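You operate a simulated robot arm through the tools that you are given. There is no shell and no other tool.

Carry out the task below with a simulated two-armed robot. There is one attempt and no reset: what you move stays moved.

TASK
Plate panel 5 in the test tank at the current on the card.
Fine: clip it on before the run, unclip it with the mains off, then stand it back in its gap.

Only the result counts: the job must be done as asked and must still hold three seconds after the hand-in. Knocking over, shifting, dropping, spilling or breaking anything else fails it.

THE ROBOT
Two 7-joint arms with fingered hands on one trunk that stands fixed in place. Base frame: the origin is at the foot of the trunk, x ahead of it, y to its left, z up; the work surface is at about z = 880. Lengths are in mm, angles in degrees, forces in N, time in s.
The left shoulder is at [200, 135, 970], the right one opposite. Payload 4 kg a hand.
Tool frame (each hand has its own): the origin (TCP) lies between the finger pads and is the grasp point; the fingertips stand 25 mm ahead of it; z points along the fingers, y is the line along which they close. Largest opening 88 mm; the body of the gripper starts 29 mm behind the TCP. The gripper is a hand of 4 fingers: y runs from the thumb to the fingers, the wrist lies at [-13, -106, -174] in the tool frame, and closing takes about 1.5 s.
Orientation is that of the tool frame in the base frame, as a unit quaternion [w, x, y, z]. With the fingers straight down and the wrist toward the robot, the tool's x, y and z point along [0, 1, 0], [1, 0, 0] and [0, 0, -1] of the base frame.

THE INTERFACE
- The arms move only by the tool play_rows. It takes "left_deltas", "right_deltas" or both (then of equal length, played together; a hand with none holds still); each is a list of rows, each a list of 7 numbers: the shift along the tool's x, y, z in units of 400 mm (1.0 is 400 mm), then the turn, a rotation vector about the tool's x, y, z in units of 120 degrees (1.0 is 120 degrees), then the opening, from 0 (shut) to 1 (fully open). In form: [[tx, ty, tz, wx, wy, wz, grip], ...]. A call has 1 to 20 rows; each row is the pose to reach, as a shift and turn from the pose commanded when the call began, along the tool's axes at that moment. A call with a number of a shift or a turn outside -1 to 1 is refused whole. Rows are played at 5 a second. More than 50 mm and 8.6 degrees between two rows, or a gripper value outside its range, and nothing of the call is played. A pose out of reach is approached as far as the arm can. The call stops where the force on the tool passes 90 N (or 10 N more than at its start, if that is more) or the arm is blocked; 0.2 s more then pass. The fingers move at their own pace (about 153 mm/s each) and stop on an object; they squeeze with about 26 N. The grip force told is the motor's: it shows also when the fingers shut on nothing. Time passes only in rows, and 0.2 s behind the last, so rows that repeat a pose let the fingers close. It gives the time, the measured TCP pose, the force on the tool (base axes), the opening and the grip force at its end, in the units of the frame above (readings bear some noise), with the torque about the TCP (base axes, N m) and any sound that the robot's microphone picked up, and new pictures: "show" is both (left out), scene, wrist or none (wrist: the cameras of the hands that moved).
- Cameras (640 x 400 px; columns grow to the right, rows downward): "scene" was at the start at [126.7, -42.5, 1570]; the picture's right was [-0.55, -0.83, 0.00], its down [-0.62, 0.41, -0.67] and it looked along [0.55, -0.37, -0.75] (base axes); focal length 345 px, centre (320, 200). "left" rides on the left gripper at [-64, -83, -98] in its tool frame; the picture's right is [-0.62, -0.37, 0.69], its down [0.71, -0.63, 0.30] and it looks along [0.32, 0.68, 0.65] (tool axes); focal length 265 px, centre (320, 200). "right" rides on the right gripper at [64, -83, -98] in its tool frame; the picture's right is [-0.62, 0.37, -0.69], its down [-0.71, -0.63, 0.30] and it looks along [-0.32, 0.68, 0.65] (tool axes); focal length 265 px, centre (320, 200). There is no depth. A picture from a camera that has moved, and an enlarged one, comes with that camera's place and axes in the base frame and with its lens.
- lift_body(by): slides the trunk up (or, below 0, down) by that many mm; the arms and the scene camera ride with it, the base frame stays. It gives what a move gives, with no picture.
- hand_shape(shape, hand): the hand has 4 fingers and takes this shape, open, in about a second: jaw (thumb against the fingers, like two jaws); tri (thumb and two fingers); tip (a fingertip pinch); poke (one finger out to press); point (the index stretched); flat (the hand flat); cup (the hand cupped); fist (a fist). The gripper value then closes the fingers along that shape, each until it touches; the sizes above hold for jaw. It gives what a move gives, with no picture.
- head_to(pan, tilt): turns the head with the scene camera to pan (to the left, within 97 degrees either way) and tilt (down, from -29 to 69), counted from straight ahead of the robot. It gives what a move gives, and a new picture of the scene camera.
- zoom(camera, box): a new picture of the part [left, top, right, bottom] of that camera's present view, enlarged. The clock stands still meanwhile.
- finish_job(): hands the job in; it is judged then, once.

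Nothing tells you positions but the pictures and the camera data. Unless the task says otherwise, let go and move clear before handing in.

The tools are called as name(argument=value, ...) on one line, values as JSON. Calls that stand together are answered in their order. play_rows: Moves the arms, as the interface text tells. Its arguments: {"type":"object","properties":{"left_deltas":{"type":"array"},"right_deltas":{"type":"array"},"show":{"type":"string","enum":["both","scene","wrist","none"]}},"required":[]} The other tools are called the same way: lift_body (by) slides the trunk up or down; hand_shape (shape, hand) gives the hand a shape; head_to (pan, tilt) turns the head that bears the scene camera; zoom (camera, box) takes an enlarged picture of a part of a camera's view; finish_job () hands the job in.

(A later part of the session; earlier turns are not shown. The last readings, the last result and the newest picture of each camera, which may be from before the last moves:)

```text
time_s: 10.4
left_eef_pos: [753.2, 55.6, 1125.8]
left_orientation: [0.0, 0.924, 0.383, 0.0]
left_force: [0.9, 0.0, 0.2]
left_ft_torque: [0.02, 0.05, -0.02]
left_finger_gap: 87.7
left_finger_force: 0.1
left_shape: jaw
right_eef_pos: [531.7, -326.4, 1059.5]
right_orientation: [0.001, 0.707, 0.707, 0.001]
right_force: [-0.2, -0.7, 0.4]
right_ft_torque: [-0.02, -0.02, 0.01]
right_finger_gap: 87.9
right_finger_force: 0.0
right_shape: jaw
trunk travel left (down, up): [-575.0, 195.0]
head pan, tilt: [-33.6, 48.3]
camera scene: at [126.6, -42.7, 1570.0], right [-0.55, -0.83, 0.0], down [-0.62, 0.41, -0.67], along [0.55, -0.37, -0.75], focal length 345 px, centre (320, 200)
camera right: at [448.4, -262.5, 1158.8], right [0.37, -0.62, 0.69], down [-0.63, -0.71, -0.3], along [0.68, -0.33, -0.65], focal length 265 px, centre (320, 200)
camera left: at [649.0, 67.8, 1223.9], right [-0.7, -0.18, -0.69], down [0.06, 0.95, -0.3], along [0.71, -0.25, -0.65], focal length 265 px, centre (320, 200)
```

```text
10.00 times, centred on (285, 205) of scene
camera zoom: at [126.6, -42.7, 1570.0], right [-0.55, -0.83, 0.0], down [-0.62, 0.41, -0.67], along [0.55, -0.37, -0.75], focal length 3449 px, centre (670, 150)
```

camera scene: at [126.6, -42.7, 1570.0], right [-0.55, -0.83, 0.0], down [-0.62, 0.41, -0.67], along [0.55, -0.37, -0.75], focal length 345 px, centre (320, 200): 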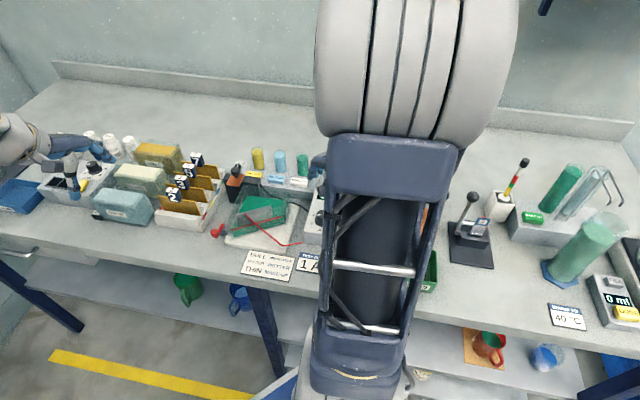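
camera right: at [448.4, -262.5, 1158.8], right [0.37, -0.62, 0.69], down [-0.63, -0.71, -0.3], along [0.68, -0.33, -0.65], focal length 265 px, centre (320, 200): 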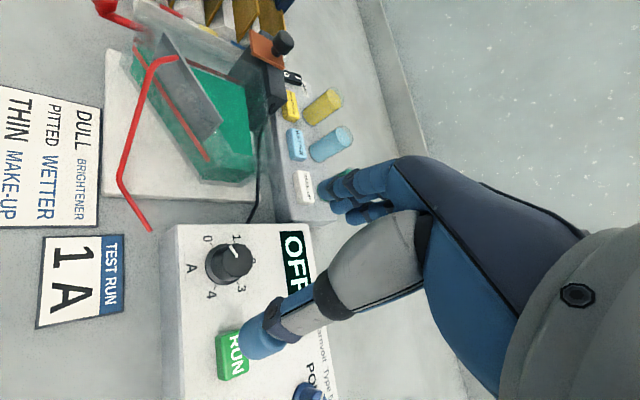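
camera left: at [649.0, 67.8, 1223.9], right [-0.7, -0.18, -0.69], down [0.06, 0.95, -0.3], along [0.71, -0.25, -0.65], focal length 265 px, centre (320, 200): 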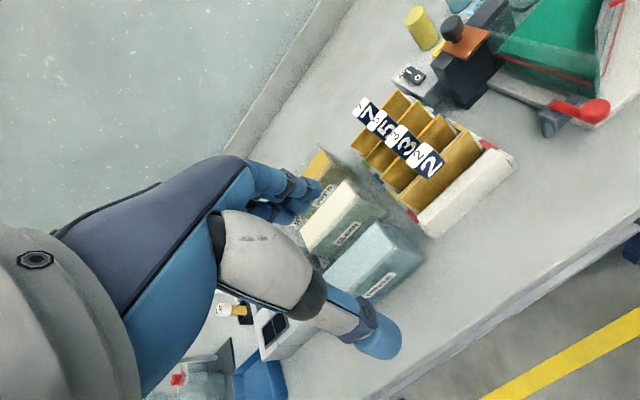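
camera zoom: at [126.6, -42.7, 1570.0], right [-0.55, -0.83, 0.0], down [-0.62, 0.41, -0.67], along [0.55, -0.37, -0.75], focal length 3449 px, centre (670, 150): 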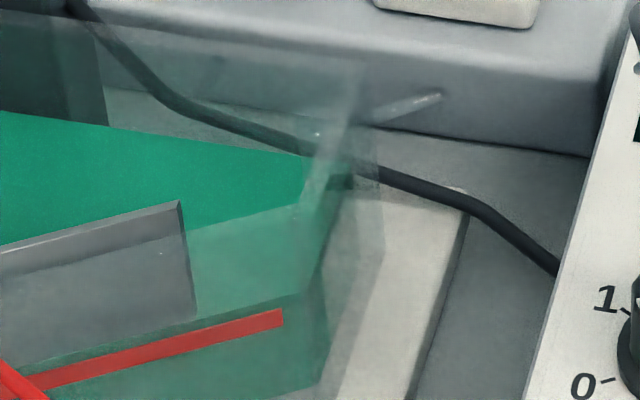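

The guide posts sit about 15 mm in front of the back wall, so the panel slot lies between roughly f 648 and 657. I'll bring the right hand, turned so its fingers close along the bench, above panel 5's tag.

play_rows(right_deltas=[[0.0515, 0.07325, -0.03, 0, 0, -0.0375, 0.7], [0.103, 0.1465, -0.06, 0, 0, -0.075, 0.7], [0.1545, 0.21975, -0.09, 0, 0, -0.1125, 0.7], [0.206, 0.293, -0.1, 0, 0, -0.15, 0.7], [0.2575, 0.36625, -0.1, 0, 0, -0.1875, 0.7], [0.309, 0.4395, -0.1, 0, 0, -0.225, 0.7], [0.3605, 0.51275, -0.1, 0, 0, -0.2625, 0.7], [0.412, 0.586, -0.1, 0, 0, -0.3, 0.7], [0.4635, 0.65925, -0.1, 0, 0, -0.3375, 0.7], [0.515, 0.7325, -0.1, 0, 0, -0.375, 0.7], [0.515, 0.7325, -0.1, 0, 0, -0.375, 0.7]], show="both")

zoom(camera="left", box=[330, 70, 530, 250])

zoom(camera="scene", box=[130, 100, 250, 230])

```text
time_s: 12.8
left_eef_pos: [752.1, 56.3, 1126.3]
left_orientation: [0.0, 0.924, 0.383, -0.001]
left_force: [0.1, 0.8, 0.6]
left_ft_torque: [0.0, -0.01, 0.0]
left_finger_gap: 87.5
left_finger_force: 0.0
left_shape: jaw
right_eef_pos: [822.0, -120.9, 1097.5]
right_orientation: [0.0, 0.384, 0.923, 0.0]
right_force: [0.1, 0.1, -0.4]
right_ft_torque: [-0.02, 0.01, 0.0]
right_finger_gap: 61.9
right_finger_force: 0.1
right_shape: jaw
trunk travel left (down, up): [-575.0, 195.0]
head pan, tilt: [-33.6, 48.3]
camera scene: at [126.7, -42.5, 1569.9], right [-0.55, -0.83, 0.0], down [-0.62, 0.41, -0.67], along [0.55, -0.37, -0.75], focal length 345 px, centre (320, 200)
camera right: at [717.3, -134.0, 1195.7], right [0.7, -0.18, 0.69], down [0.06, -0.95, -0.3], along [0.71, 0.25, -0.65], focal length 265 px, centre (320, 200)
```

scene: 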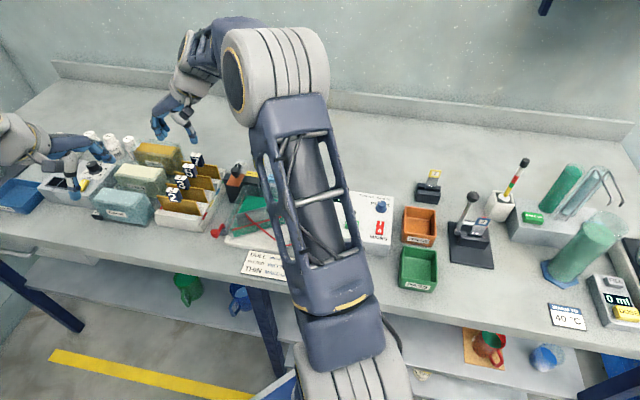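
right: 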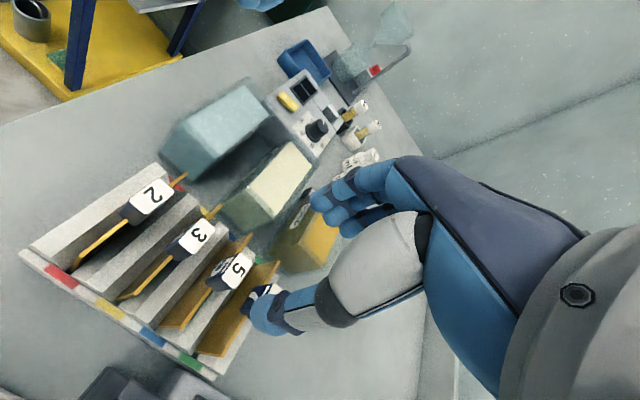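

```text
2.22 times, centred on (430, 160) of left
camera zoom: at [648.8, 67.8, 1223.9], right [-0.7, -0.18, -0.69], down [0.06, 0.95, -0.3], along [0.71, -0.25, -0.65], focal length 590 px, centre (76, 289)
```

zoom: 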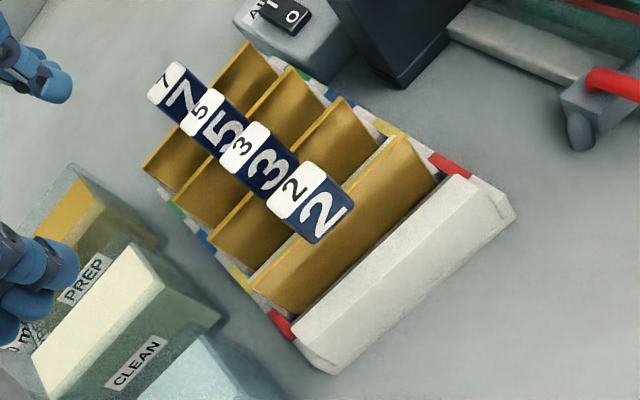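

```text
3.08 times, centred on (190, 165) of scene
camera zoom: at [126.7, -42.5, 1569.9], right [-0.55, -0.83, 0.0], down [-0.62, 0.41, -0.67], along [0.55, -0.37, -0.75], focal length 1061 px, centre (720, 308)
```

zoom: 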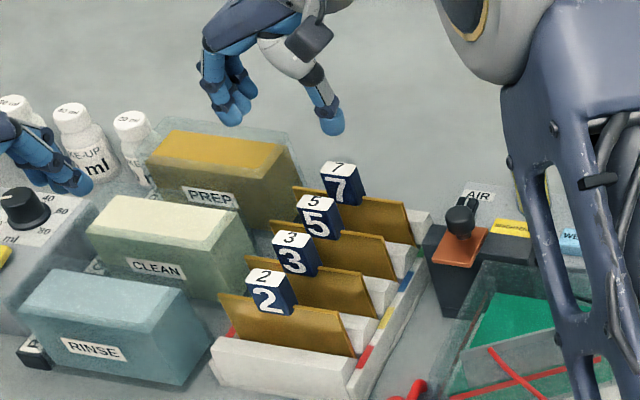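

zoom(camera="right", box=[160, 210, 280, 360])

zoom(camera="right", box=[20, 150, 300, 380])

```text
2.67 times, centred on (220, 285) of right
camera zoom: at [717.3, -134.0, 1195.7], right [0.7, -0.18, 0.69], down [0.06, -0.95, -0.3], along [0.71, 0.25, -0.65], focal length 708 px, centre (587, -27)
```

zoom: 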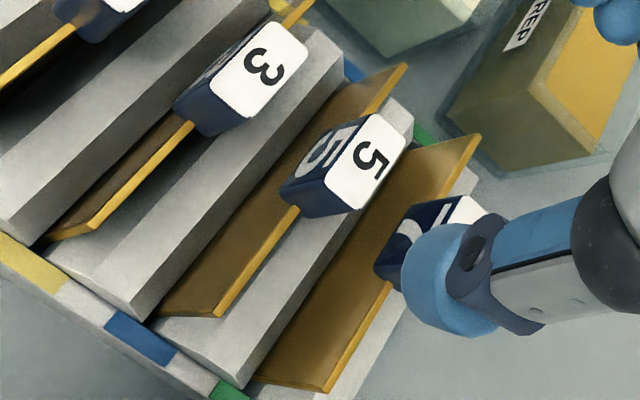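

```text
1.74 times, centred on (160, 265) of right
camera zoom: at [717.3, -134.0, 1195.7], right [0.7, -0.18, 0.69], down [0.06, -0.95, -0.3], along [0.71, 0.25, -0.65], focal length 462 px, centre (598, 87)
```

zoom: 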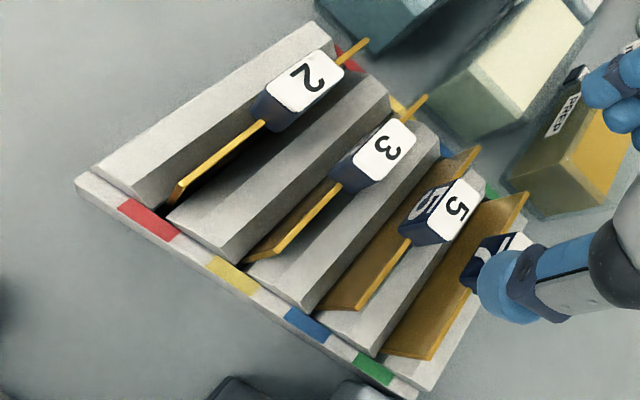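

The tag's position is confirmed at about (825, -121, top 995) from three views. I'll descend toward it, stopping above for a check.

play_rows(right_deltas=[[-0.003, 0.003, 0.06, 0, 0, 0, 0.62], [-0.00575, 0.00575, 0.12, 0, 0, 0, 0.62], [-0.00575, 0.00575, 0.18, 0, 0, 0, 0.62], [-0.00575, 0.00575, 0.18, 0, 0, 0, 0.62]], show="wrist")

zoom(camera="left", box=[320, 50, 480, 180])

zoom(camera="scene", box=[140, 120, 230, 210])

```text
time_s: 13.8
left_eef_pos: [753.9, 54.8, 1126.4]
left_orientation: [0.0, 0.924, 0.383, 0.0]
left_force: [0.8, 0.5, -0.3]
left_ft_torque: [0.03, 0.03, 0.01]
left_finger_gap: 87.7
left_finger_force: 0.1
left_shape: jaw
right_eef_pos: [826.3, -120.2, 1026.2]
right_orientation: [0.0, 0.382, 0.924, 0.0]
right_force: [0.2, -0.2, -1.0]
right_ft_torque: [-0.01, 0.02, 0.01]
right_finger_gap: 54.9
right_finger_force: 0.1
right_shape: jaw
trunk travel left (down, up): [-575.0, 195.0]
head pan, tilt: [-33.6, 48.3]
camera right: at [722.1, -133.5, 1124.2], right [0.7, -0.18, 0.69], down [0.06, -0.95, -0.3], along [0.71, 0.25, -0.65], focal length 265 px, centre (320, 200)
```

right: 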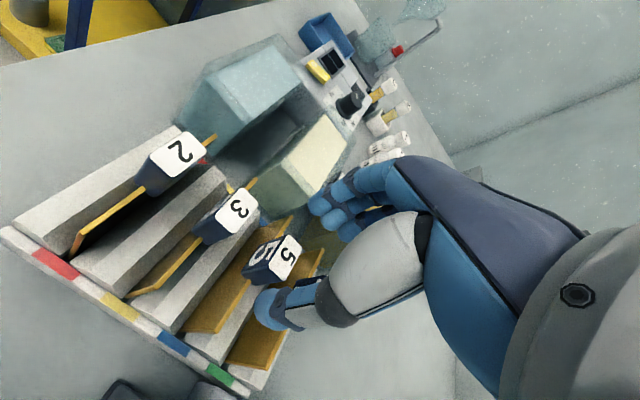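

```text
3.08 times, centred on (400, 115) of left
camera zoom: at [648.9, 67.8, 1223.9], right [-0.7, -0.18, -0.69], down [0.06, 0.95, -0.3], along [0.71, -0.25, -0.65], focal length 817 px, centre (74, 462)
```

zoom: 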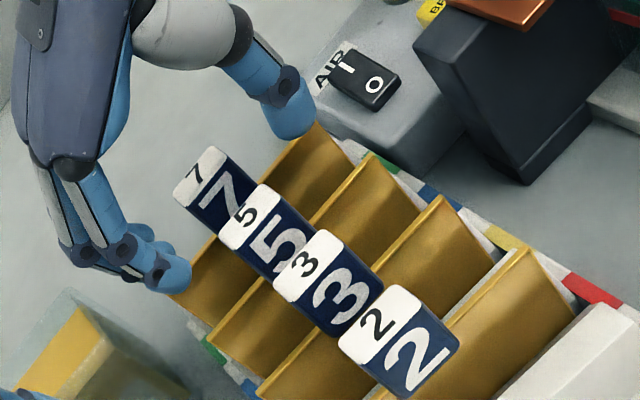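

```text
4.44 times, centred on (185, 165) of scene
camera zoom: at [126.8, -42.5, 1570.0], right [-0.55, -0.83, 0.0], down [-0.62, 0.41, -0.67], along [0.55, -0.37, -0.75], focal length 1533 px, centre (920, 356)
```

zoom: 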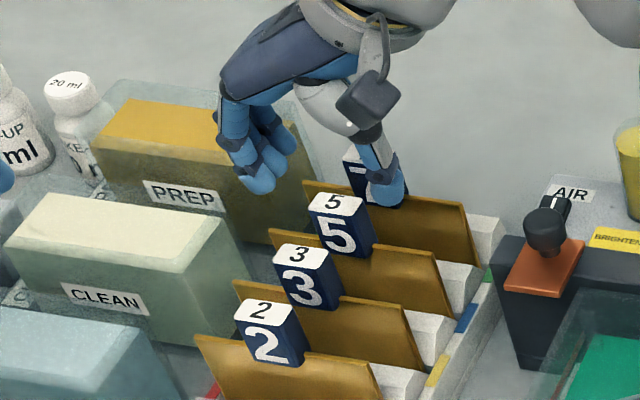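

Alignment over tag 5 looks right from both views. I'll go down to z≈994 (fingertips just above the panel's top edge) and close on the tag.

play_rows(right_deltas=[[0, -0.002, 0.04, 0, 0, 0, 0.62], [0, -0.002, 0.08, 0, 0, 0, 0.62], [0, -0.002, 0.08, 0, 0, 0, 0.62]], show="wrist")

zoom(camera="left", box=[320, 50, 480, 180])

zoom(camera="scene", box=[140, 120, 230, 210])

```text
time_s: 14.6
left_eef_pos: [752.8, 54.3, 1127.1]
left_orientation: [0.0, 0.924, 0.383, 0.0]
left_force: [0.1, 0.1, 0.3]
left_ft_torque: [0.04, -0.01, 0.01]
left_finger_gap: 87.6
left_finger_force: 0.1
left_shape: jaw
right_eef_pos: [826.2, -120.6, 994.1]
right_orientation: [0.0, 0.383, 0.924, 0.0]
right_force: [-0.2, -0.2, -0.6]
right_ft_torque: [-0.01, 0.0, -0.02]
right_finger_gap: 54.8
right_finger_force: 0.1
right_shape: jaw
trunk travel left (down, up): [-575.0, 195.0]
head pan, tilt: [-33.6, 48.3]
camera right: at [721.1, -134.4, 1091.8], right [0.7, -0.18, 0.69], down [0.06, -0.95, -0.3], along [0.71, 0.25, -0.65], focal length 265 px, centre (320, 200)
```

right: 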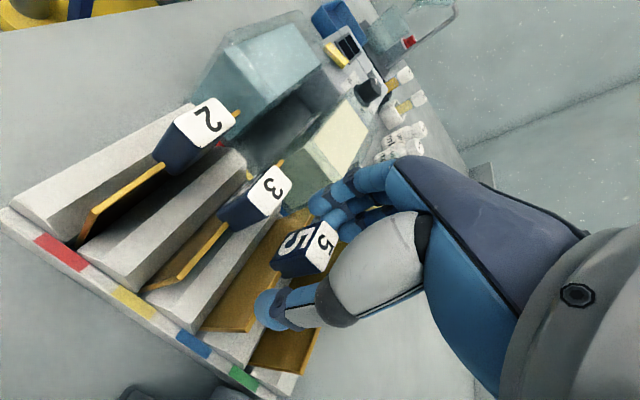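

```text
3.08 times, centred on (400, 115) of left
camera zoom: at [648.9, 67.8, 1223.9], right [-0.7, -0.18, -0.69], down [0.06, 0.95, -0.3], along [0.71, -0.25, -0.65], focal length 817 px, centre (74, 462)
```

zoom: 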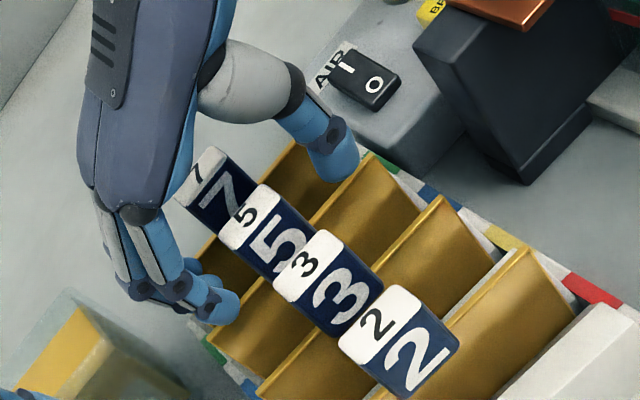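

```text
4.44 times, centred on (185, 165) of scene
camera zoom: at [126.8, -42.5, 1570.0], right [-0.55, -0.83, 0.0], down [-0.62, 0.41, -0.67], along [0.55, -0.37, -0.75], focal length 1533 px, centre (920, 356)
```

zoom: 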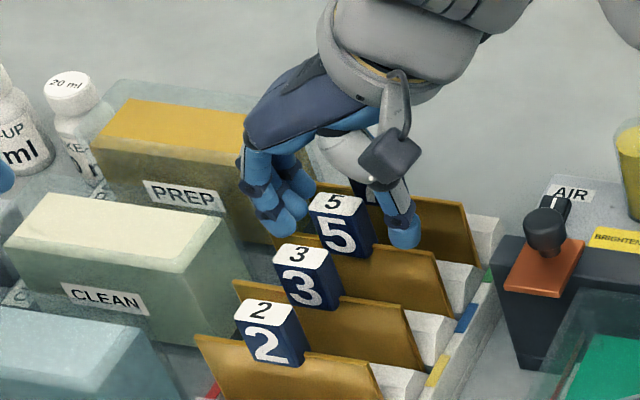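

play_rows(right_deltas=[[0, 0, 0, 0, 0, 0, 0.4], [0, 0, 0, 0, 0, 0, 0.3], [0, 0, 0, 0, 0, 0, 0.2], [0, 0, 0, 0, 0, 0, 0.1], [0, 0, 0, 0, 0, 0, 0], [0, 0, 0, 0, 0, 0, 0], [0, 0, 0, 0, 0, 0, 0], [0, 0, 0, 0, 0, 0, 0], [0, 0, 0, 0, 0, 0, 0]], show="wrist")

zoom(camera="left", box=[320, 50, 480, 180])

zoom(camera="scene", box=[140, 120, 230, 210])

```text
time_s: 16.6
left_eef_pos: [753.9, 53.8, 1126.4]
left_orientation: [0.001, 0.924, 0.383, 0.0]
left_force: [-0.7, 0.1, 0.7]
left_ft_torque: [-0.02, 0.0, 0.0]
left_finger_gap: 87.6
left_finger_force: 0.2
left_shape: jaw
right_eef_pos: [826.3, -120.8, 993.7]
right_orientation: [0.0, 0.383, 0.924, 0.0]
right_force: [-0.7, 0.2, 0.1]
right_ft_torque: [0.04, -0.02, 0.0]
right_finger_gap: 23.5
right_finger_force: 26.6
right_shape: jaw
trunk travel left (down, up): [-575.0, 195.0]
head pan, tilt: [-33.6, 48.3]
camera right: at [721.1, -134.4, 1091.9], right [0.7, -0.18, 0.69], down [0.06, -0.95, -0.3], along [0.71, 0.25, -0.65], focal length 265 px, centre (320, 200)
```

right: 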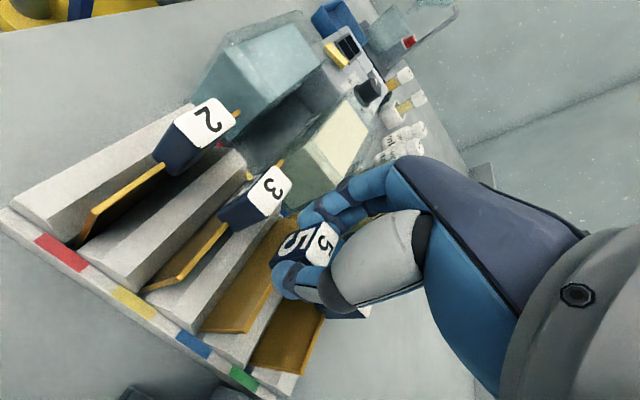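

```text
3.08 times, centred on (400, 115) of left
camera zoom: at [648.9, 67.8, 1223.9], right [-0.7, -0.18, -0.69], down [0.06, 0.95, -0.3], along [0.71, -0.25, -0.65], focal length 817 px, centre (74, 462)
```

zoom: 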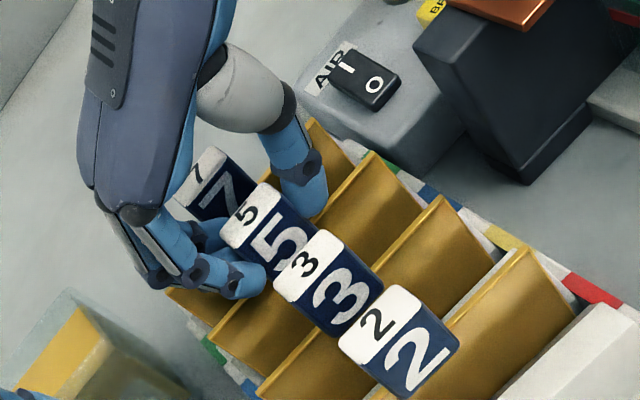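

```text
4.44 times, centred on (185, 165) of scene
camera zoom: at [126.8, -42.5, 1569.9], right [-0.55, -0.83, 0.0], down [-0.62, 0.41, -0.67], along [0.55, -0.37, -0.75], focal length 1533 px, centre (920, 356)
```

zoom: 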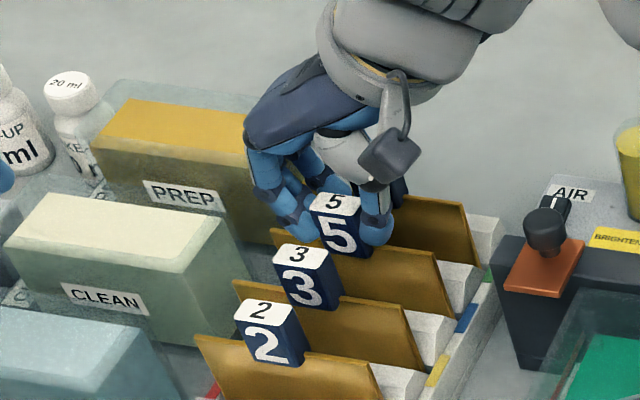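

Tag gripped (gap 23.5 mm, 26 N). I'll lift it straight up by 150 mm.

play_rows(right_deltas=[[0, 0, -0.03, 0, 0, 0, 0], [0, 0, -0.08, 0, 0, 0, 0], [0, 0, -0.16, 0, 0, 0, 0], [0, 0, -0.24, 0, 0, 0, 0], [0, 0, -0.32, 0, 0, 0, 0], [0, 0, -0.375, 0, 0, 0, 0], [0, 0, -0.375, 0, 0, 0, 0]], show="both")

zoom(camera="scene", box=[130, 70, 270, 210])

zoom(camera="left", box=[280, 0, 480, 160])

```text
time_s: 18.2
left_eef_pos: [753.1, 55.0, 1125.2]
left_orientation: [0.0, 0.924, 0.383, -0.001]
left_force: [1.2, 1.1, -0.9]
left_ft_torque: [0.02, 0.02, -0.04]
left_finger_gap: 87.6
left_finger_force: 0.0
left_shape: jaw
right_eef_pos: [825.9, -123.0, 1145.4]
right_orientation: [0.0, 0.384, 0.923, 0.0]
right_force: [0.0, -0.2, -1.8]
right_ft_torque: [0.0, 0.0, 0.0]
right_finger_gap: 23.3
right_finger_force: 26.1
right_shape: jaw
trunk travel left (down, up): [-575.0, 195.0]
head pan, tilt: [-33.6, 48.3]
camera scene: at [126.8, -42.5, 1569.9], right [-0.55, -0.83, 0.0], down [-0.62, 0.41, -0.67], along [0.55, -0.37, -0.75], focal length 345 px, centre (320, 200)
camera right: at [721.3, -137.2, 1244.0], right [0.7, -0.18, 0.69], down [0.06, -0.95, -0.3], along [0.71, 0.25, -0.65], focal length 265 px, centre (320, 200)
```

scene: 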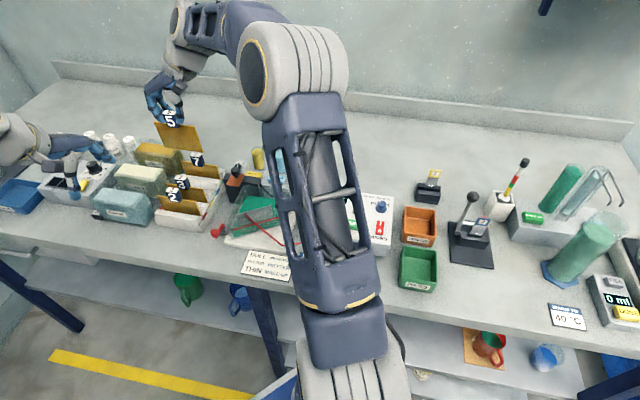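
right: 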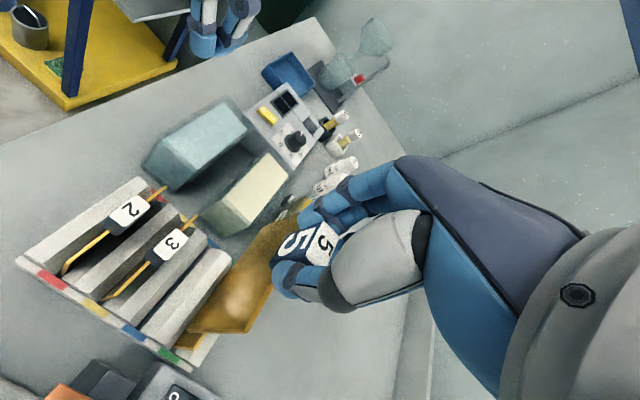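

```text
2.86 times, centred on (200, 140) of scene
camera zoom: at [126.8, -42.5, 1569.9], right [-0.55, -0.83, 0.0], down [-0.62, 0.41, -0.67], along [0.55, -0.37, -0.75], focal length 985 px, centre (663, 371)
```

zoom: 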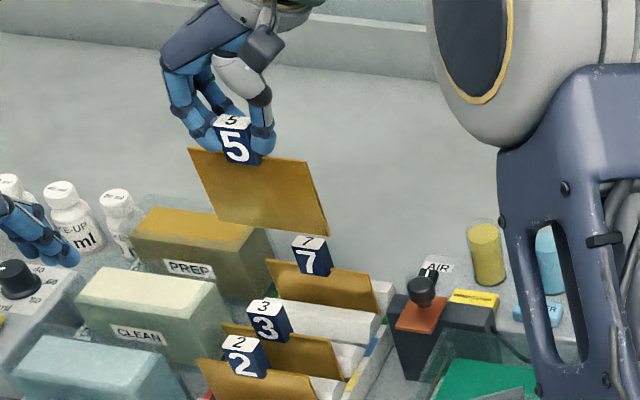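

```text
2.50 times, centred on (380, 80) of left
camera zoom: at [648.9, 67.8, 1223.8], right [-0.7, -0.18, -0.69], down [0.06, 0.95, -0.3], along [0.71, -0.25, -0.65], focal length 664 px, centre (170, 500)
```

zoom: 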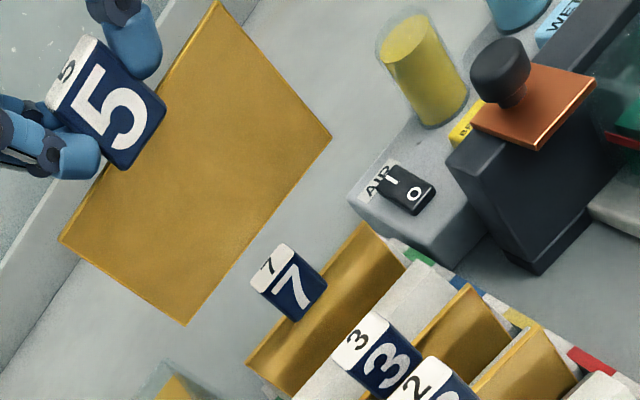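

Panel 5 is free (73–74 mm tall, top ≈30 mm below the TCP). I'll carry it at this height to hover above the tank's back wall.

play_rows(right_deltas=[[0.0079, -0.082, 0, 0, 0, 0, 0], [0.0158, -0.164, 0, 0, 0, 0, 0], [0.0237, -0.246, 0, 0, 0, 0, 0], [0.0316, -0.328, 0, 0, 0, 0, 0], [0.0396, -0.41, 0, 0, 0, 0, 0], [0.0475, -0.4925, 0, 0, 0, 0, 0], [0.0475, -0.4925, 0, 0, 0, 0, 0]], show="both")

zoom(camera="scene", box=[200, 110, 320, 260])

```text
time_s: 19.8
left_eef_pos: [752.4, 54.8, 1125.2]
left_orientation: [-0.001, 0.924, 0.383, 0.0]
left_force: [0.3, -0.2, 0.5]
left_ft_torque: [0.03, 0.02, 0.03]
left_finger_gap: 88.0
left_finger_force: 0.0
left_shape: jaw
right_eef_pos: [673.1, -247.4, 1142.1]
right_orientation: [0.0, 0.383, 0.924, 0.0]
right_force: [1.0, -0.2, -1.1]
right_ft_torque: [0.01, 0.01, -0.02]
right_finger_gap: 23.1
right_finger_force: 25.5
right_shape: jaw
trunk travel left (down, up): [-575.0, 195.0]
head pan, tilt: [-33.6, 48.3]
camera scene: at [126.8, -42.5, 1569.9], right [-0.55, -0.83, 0.0], down [-0.62, 0.41, -0.67], along [0.55, -0.37, -0.75], focal length 345 px, centre (320, 200)
camera right: at [568.8, -261.3, 1242.3], right [0.7, -0.18, 0.69], down [0.06, -0.95, -0.3], along [0.71, 0.25, -0.65], focal length 265 px, centre (320, 200)
```

scene: 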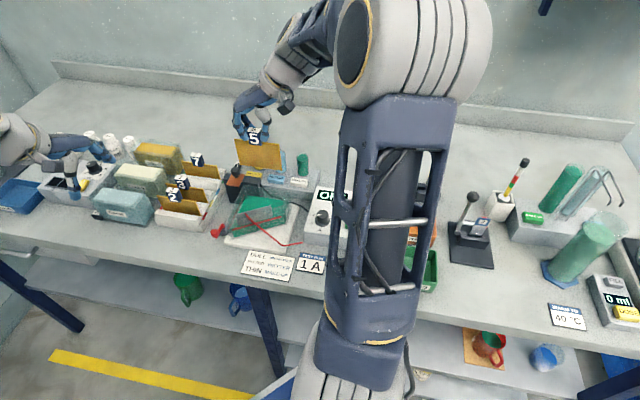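
right: 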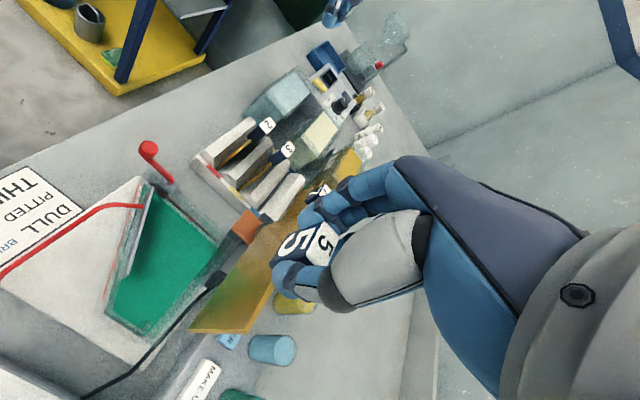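

```text
2.67 times, centred on (260, 185) of scene
camera zoom: at [126.8, -42.5, 1569.9], right [-0.55, -0.83, 0.0], down [-0.62, 0.41, -0.67], along [0.55, -0.37, -0.75], focal length 920 px, centre (480, 240)
```

zoom: 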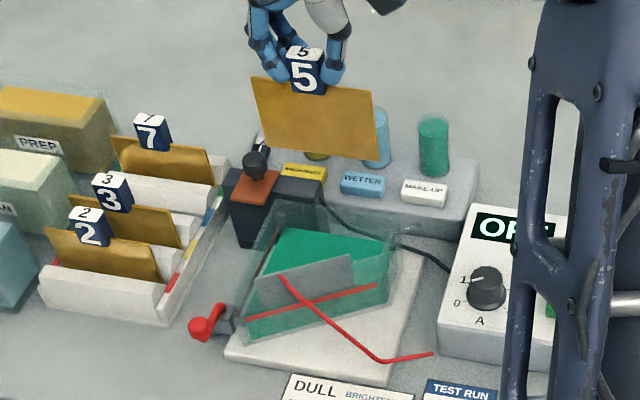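

zoom(camera="right", box=[90, 160, 310, 350])

zoom(camera="right", box=[180, 200, 260, 280])

zoom(camera="right", box=[110, 260, 210, 360])

```text
2.11 times, centred on (200, 255) of right
camera zoom: at [568.8, -261.3, 1242.3], right [0.7, -0.18, 0.69], down [0.06, -0.95, -0.3], along [0.71, 0.25, -0.65], focal length 559 px, centre (573, 84)
```

zoom: 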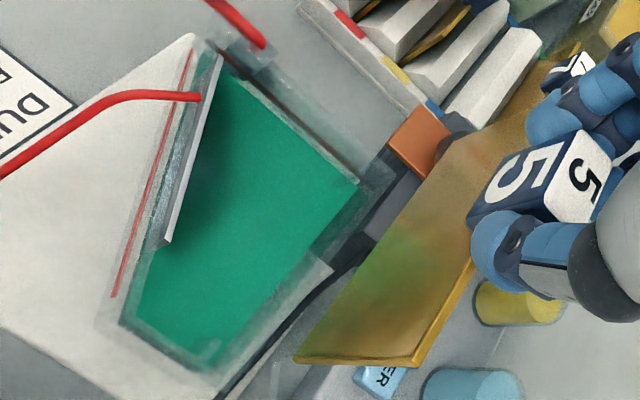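

```text
5.00 times, centred on (220, 240) of right
camera zoom: at [568.8, -261.3, 1242.3], right [0.7, -0.18, 0.69], down [0.06, -0.95, -0.3], along [0.71, 0.25, -0.65], focal length 1327 px, centre (820, 0)
```

zoom: 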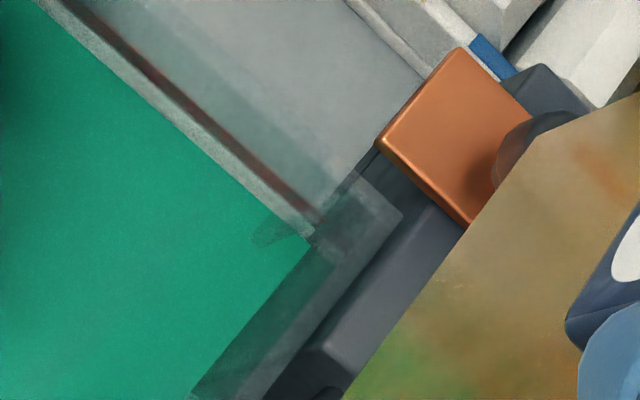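

```text
4.00 times, centred on (160, 310) of right
camera zoom: at [568.8, -261.3, 1242.3], right [0.7, -0.18, 0.69], down [0.06, -0.95, -0.3], along [0.71, 0.25, -0.65], focal length 1062 px, centre (960, -240)
```

zoom: 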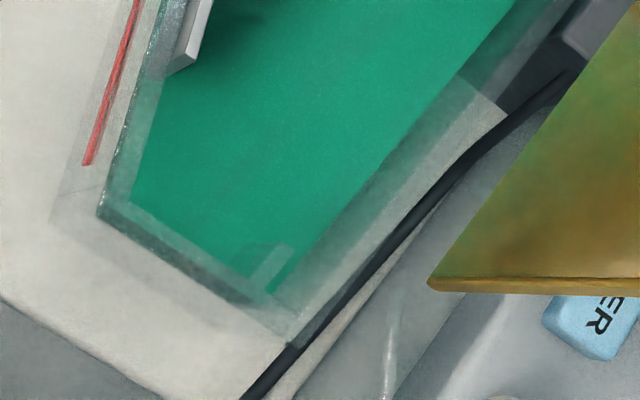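

From the right wrist camera I can see the slot well: guides' back faces at f≈647, back wall inner face ≈656, centre s≈-300; the panel hovers almost exactly over it. I'll lower until the panel's bottom is just above the tank rim and check again.

play_rows(right_deltas=[[0, 0, 0.05, 0, 0, 0, 0], [0, 0, 0.1, 0, 0, 0, 0], [0, 0, 0.15, 0, 0, 0, 0], [0, 0, 0.165, 0, 0, 0, 0], [0, 0, 0.165, 0, 0, 0, 0]], show="wrist")

zoom(camera="right", box=[90, 180, 330, 400])

zoom(camera="scene", box=[220, 140, 310, 230])

zoom(camera="left", box=[430, 0, 640, 120])

```text
time_s: 21.0
left_eef_pos: [754.2, 54.5, 1125.2]
left_orientation: [0.001, 0.924, 0.383, 0.0]
left_force: [-0.1, -0.1, 0.1]
left_ft_torque: [-0.01, -0.01, 0.01]
left_finger_gap: 87.4
left_finger_force: 0.1
left_shape: jaw
right_eef_pos: [672.4, -246.0, 1078.7]
right_orientation: [0.0, 0.383, 0.924, 0.0]
right_force: [0.7, 0.7, -1.4]
right_ft_torque: [-0.02, -0.01, -0.03]
right_finger_gap: 23.1
right_finger_force: 25.9
right_shape: jaw
trunk travel left (down, up): [-575.0, 195.0]
head pan, tilt: [-33.6, 48.3]
camera right: at [568.4, -260.2, 1176.5], right [0.7, -0.18, 0.69], down [0.06, -0.95, -0.3], along [0.71, 0.25, -0.65], focal length 265 px, centre (320, 200)
```

right: 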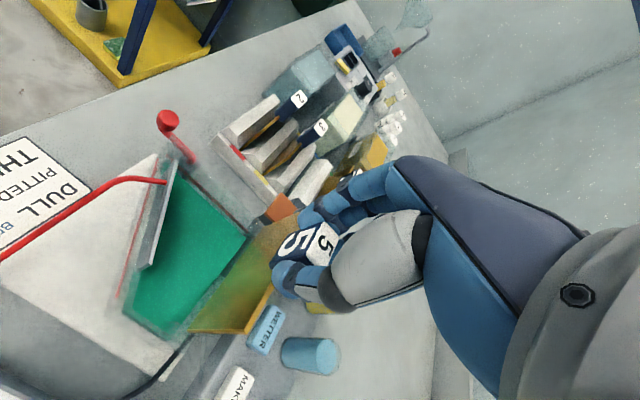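

```text
1.82 times, centred on (210, 290) of right
camera zoom: at [568.4, -260.2, 1176.5], right [0.7, -0.18, 0.69], down [0.06, -0.95, -0.3], along [0.71, 0.25, -0.65], focal length 483 px, centre (520, 36)
```

zoom: 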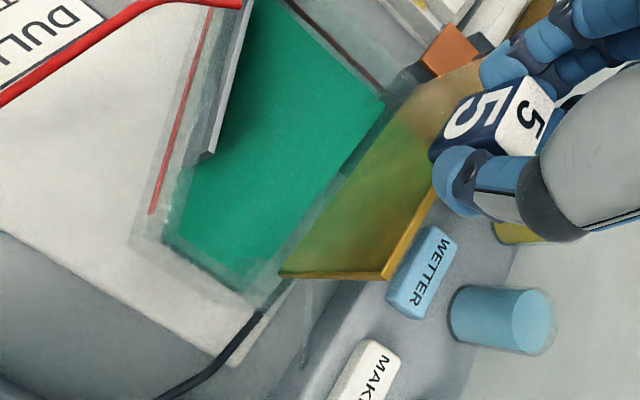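

```text
4.44 times, centred on (265, 185) of scene
camera zoom: at [126.8, -42.5, 1569.9], right [-0.55, -0.83, 0.0], down [-0.62, 0.41, -0.67], along [0.55, -0.37, -0.75], focal length 1533 px, centre (564, 267)
```

zoom: 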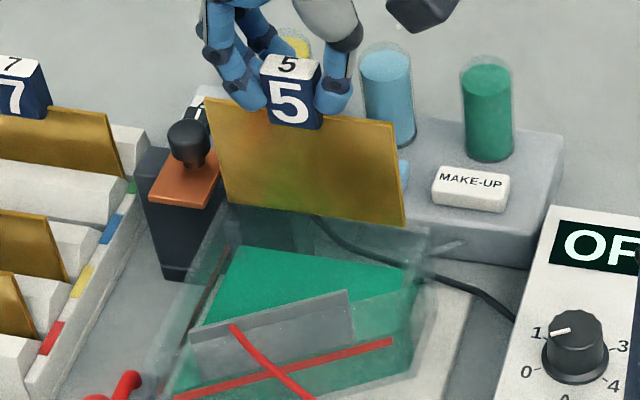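

```text
3.05 times, centred on (535, 60) of left
camera zoom: at [648.9, 67.8, 1223.9], right [-0.7, -0.18, -0.69], down [0.06, 0.95, -0.3], along [0.71, -0.25, -0.65], focal length 809 px, centre (-335, 627)
```

zoom: 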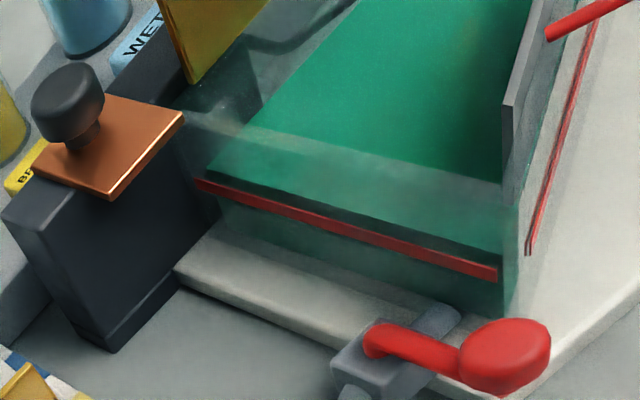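

Panel bottom is ~13 mm above the rim. I'll zoom tightly on the panel's two lower corners relative to the tank walls to fine-tune.

zoom(camera="scene", box=[235, 180, 265, 205])

zoom(camera="scene", box=[275, 180, 305, 205])

zoom(camera="right", box=[160, 290, 240, 350])

zoom(camera="right", box=[230, 190, 310, 250])

```text
16.00 times, centred on (250, 192) of scene
camera zoom: at [126.8, -42.5, 1569.9], right [-0.55, -0.83, 0.0], down [-0.62, 0.41, -0.67], along [0.55, -0.37, -0.75], focal length 5518 px, centre (1440, 320)
```

zoom: 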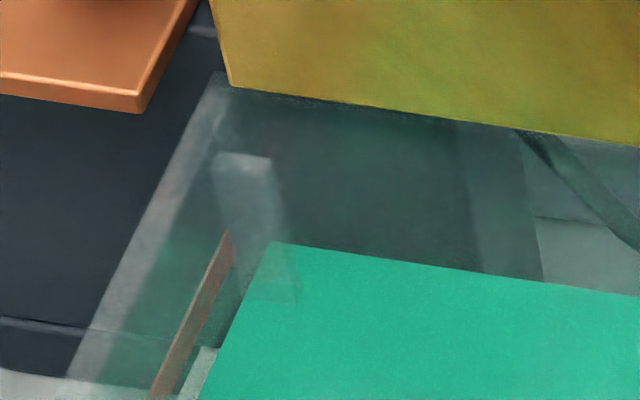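

```text
16.00 times, centred on (290, 192) of scene
camera zoom: at [126.8, -42.5, 1569.9], right [-0.55, -0.83, 0.0], down [-0.62, 0.41, -0.67], along [0.55, -0.37, -0.75], focal length 5518 px, centre (800, 320)
```

zoom: 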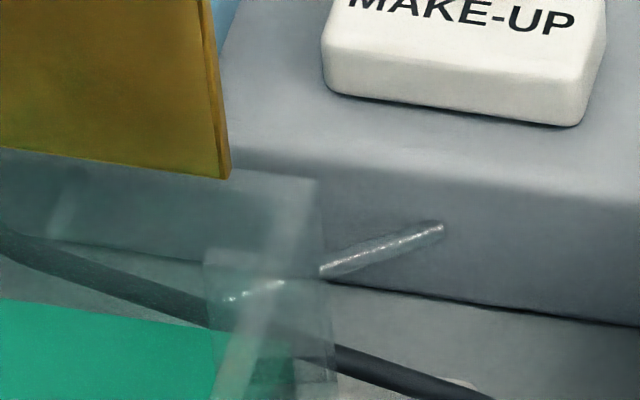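

```text
6.67 times, centred on (200, 320) of right
camera zoom: at [568.4, -260.2, 1176.5], right [0.7, -0.18, 0.69], down [0.06, -0.95, -0.3], along [0.71, 0.25, -0.65], focal length 1769 px, centre (1120, -600)
```

zoom: 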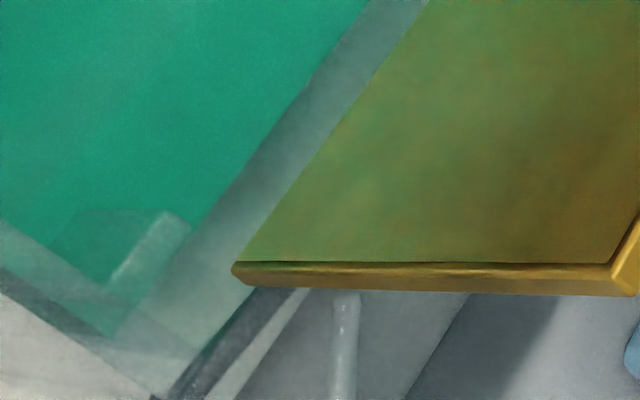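

```text
6.67 times, centred on (270, 220) of right
camera zoom: at [568.4, -260.2, 1176.5], right [0.7, -0.18, 0.69], down [0.06, -0.95, -0.3], along [0.71, 0.25, -0.65], focal length 1769 px, centre (653, 67)
```

zoom: 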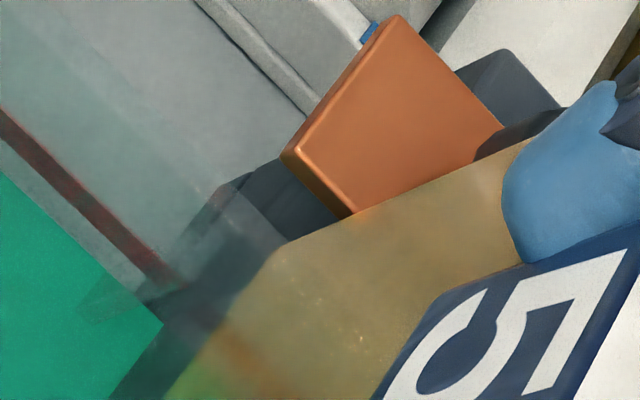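

Measured in one frame: panel spans s −351…−252.5 and the slot −356…−247, so lateral centring is good; I need about +2.5 mm in f to sit mid-slot. I'll shift that and lower past the rim.

play_rows(right_deltas=[[-0.00625, 0, 0, 0, 0, 0, 0], [-0.00625, 0, 0.02, 0, 0, 0, 0], [-0.00625, 0, 0.045, 0, 0, 0, 0], [-0.00625, 0, 0.07, 0, 0, 0, 0], [-0.00625, 0, 0.07, 0, 0, 0, 0]], show="wrist")

zoom(camera="scene", box=[225, 150, 305, 220])

zoom(camera="right", box=[160, 270, 280, 360])

```text
time_s: 22.2
left_eef_pos: [750.7, 55.1, 1127.5]
left_orientation: [0.0, 0.924, 0.382, 0.0]
left_force: [-0.4, -0.2, -0.3]
left_ft_torque: [-0.01, -0.01, 0.0]
left_finger_gap: 87.8
left_finger_force: 0.0
left_shape: jaw
right_eef_pos: [677.3, -251.5, 1060.9]
right_orientation: [0.009, 0.385, 0.923, 0.0]
right_force: [-6.8, -7.1, 87.9]
right_ft_torque: [-0.65, 0.6, -0.16]
right_finger_gap: 31.0
right_finger_force: 25.5
right_shape: jaw
trunk travel left (down, up): [-575.0, 195.0]
head pan, tilt: [-33.6, 48.3]
camera right: at [571.4, -263.8, 1156.6], right [0.69, -0.18, 0.71], down [0.06, -0.95, -0.3], along [0.73, 0.25, -0.64], focal length 265 px, centre (320, 200)
```

right: 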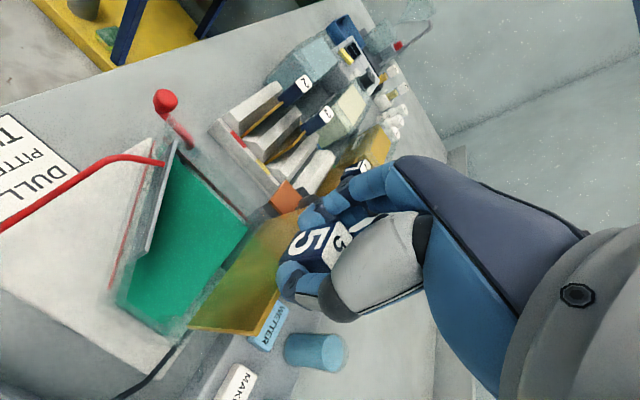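

```text
5.71 times, centred on (265, 185) of scene
camera zoom: at [124.1, -42.0, 1571.1], right [-0.55, -0.83, 0.0], down [-0.62, 0.41, -0.67], along [0.56, -0.37, -0.75], focal length 1971 px, centre (634, 286)
```

zoom: 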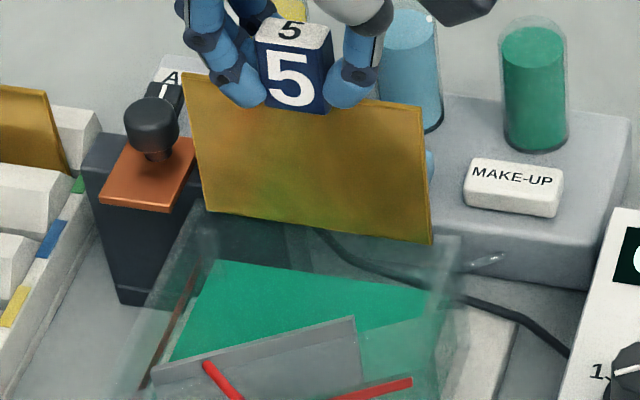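

```text
4.44 times, centred on (220, 315) of right
camera zoom: at [571.4, -263.8, 1156.6], right [0.69, -0.18, 0.71], down [0.06, -0.95, -0.3], along [0.73, 0.25, -0.64], focal length 1180 px, centre (764, -311)
```

zoom: 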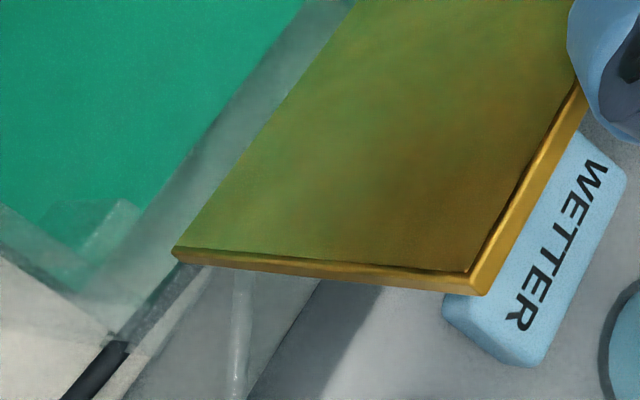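

The panel touched something (88 N) – most likely the back wall's rim, since the reading went to f≈657, further back than intended. I'll lift immediately and inspect.

play_rows(right_deltas=[[0, 0, -0.03, 0, 0, 0, 0], [0, 0, -0.07, 0, 0, 0, 0], [0, 0, -0.1, 0, 0, 0, 0], [0, 0, -0.1, 0, 0, 0, 0]], show="both")

zoom(camera="scene", box=[205, 130, 315, 250])

zoom(camera="right", box=[90, 180, 370, 400])

```text
time_s: 23.2
left_eef_pos: [752.5, 54.6, 1126.5]
left_orientation: [0.0, 0.924, 0.382, 0.0]
left_force: [0.2, 0.4, -0.2]
left_ft_torque: [-0.01, -0.03, -0.03]
left_finger_gap: 87.6
left_finger_force: 0.0
left_shape: jaw
right_eef_pos: [674.5, -248.5, 1091.8]
right_orientation: [-0.001, 0.383, 0.924, -0.001]
right_force: [-0.1, -0.3, -1.2]
right_ft_torque: [0.04, 0.05, -0.01]
right_finger_gap: 24.6
right_finger_force: 25.9
right_shape: jaw
trunk travel left (down, up): [-575.0, 195.0]
head pan, tilt: [-33.6, 48.3]
camera scene: at [126.8, -42.5, 1569.8], right [-0.55, -0.83, 0.0], down [-0.62, 0.41, -0.67], along [0.55, -0.37, -0.75], focal length 345 px, centre (320, 200)
camera right: at [570.6, -261.9, 1190.1], right [0.7, -0.18, 0.69], down [0.06, -0.95, -0.3], along [0.71, 0.25, -0.65], focal length 265 px, centre (320, 200)
```

scene: 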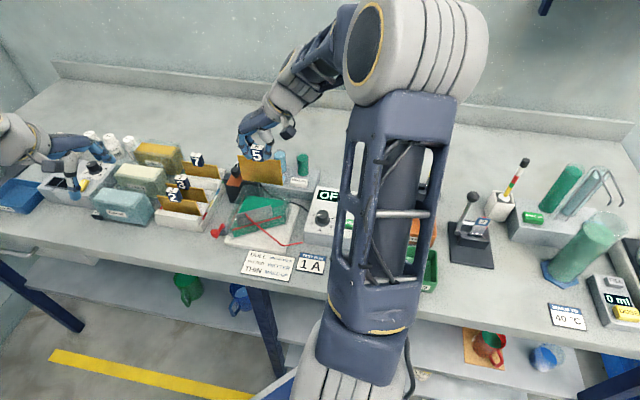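
right: 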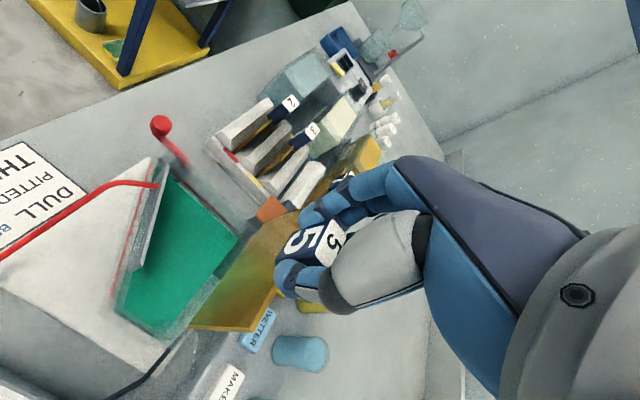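

```text
3.33 times, centred on (260, 190) of scene
camera zoom: at [126.8, -42.5, 1569.8], right [-0.55, -0.83, 0.0], down [-0.62, 0.41, -0.67], along [0.55, -0.37, -0.75], focal length 1150 px, centre (520, 233)
```

zoom: 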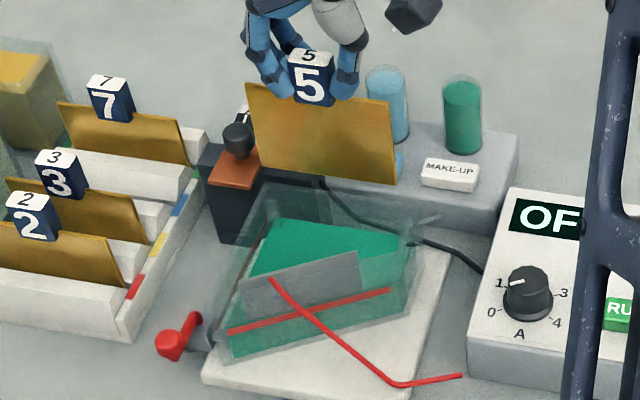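

```text
1.82 times, centred on (230, 290) of right
camera zoom: at [570.6, -261.9, 1190.1], right [0.7, -0.18, 0.69], down [0.06, -0.95, -0.3], along [0.71, 0.25, -0.65], focal length 483 px, centre (484, 36)
```

zoom: 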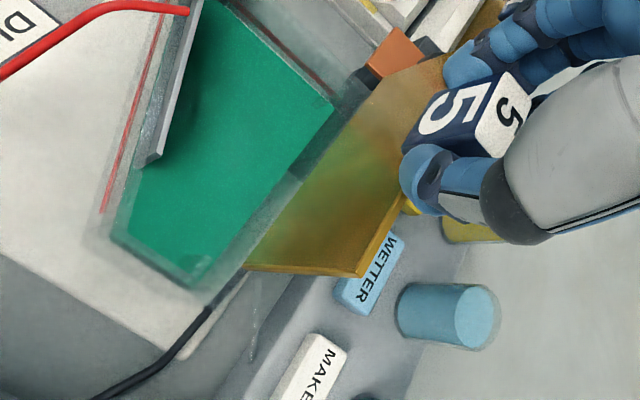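

The grip still holds, but I must check whether the panel twisted or slid in the fingers. Close zooms of its corners from both cameras:

zoom(camera="scene", box=[232, 140, 292, 192])

zoom(camera="right", box=[180, 200, 350, 350])

zoom(camera="scene", box=[220, 175, 300, 240])

```text
7.69 times, centred on (262, 166) of scene
camera zoom: at [126.8, -42.5, 1569.8], right [-0.55, -0.83, 0.0], down [-0.62, 0.41, -0.67], along [0.55, -0.37, -0.75], focal length 2653 px, centre (766, 462)
```

zoom: 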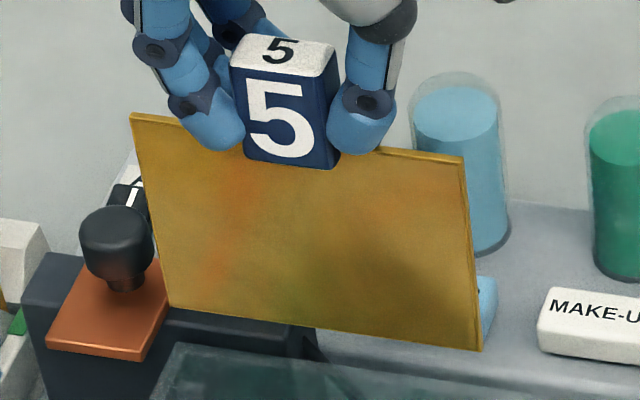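

```text
2.67 times, centred on (265, 275) of right
camera zoom: at [570.6, -261.9, 1190.1], right [0.7, -0.18, 0.69], down [0.06, -0.95, -0.3], along [0.71, 0.25, -0.65], focal length 708 px, centre (467, 0)
```

zoom: 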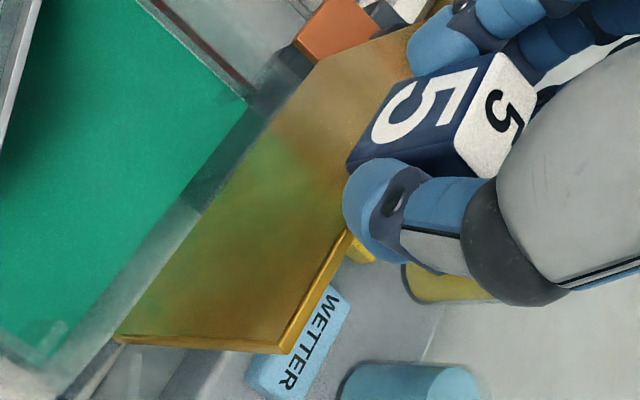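

```text
6.15 times, centred on (260, 208) of scene
camera zoom: at [126.8, -42.5, 1569.8], right [-0.55, -0.83, 0.0], down [-0.62, 0.41, -0.67], along [0.55, -0.37, -0.75], focal length 2122 px, centre (689, 154)
```

zoom: 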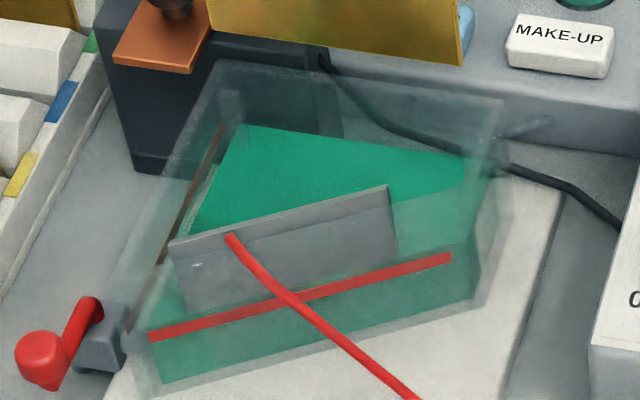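

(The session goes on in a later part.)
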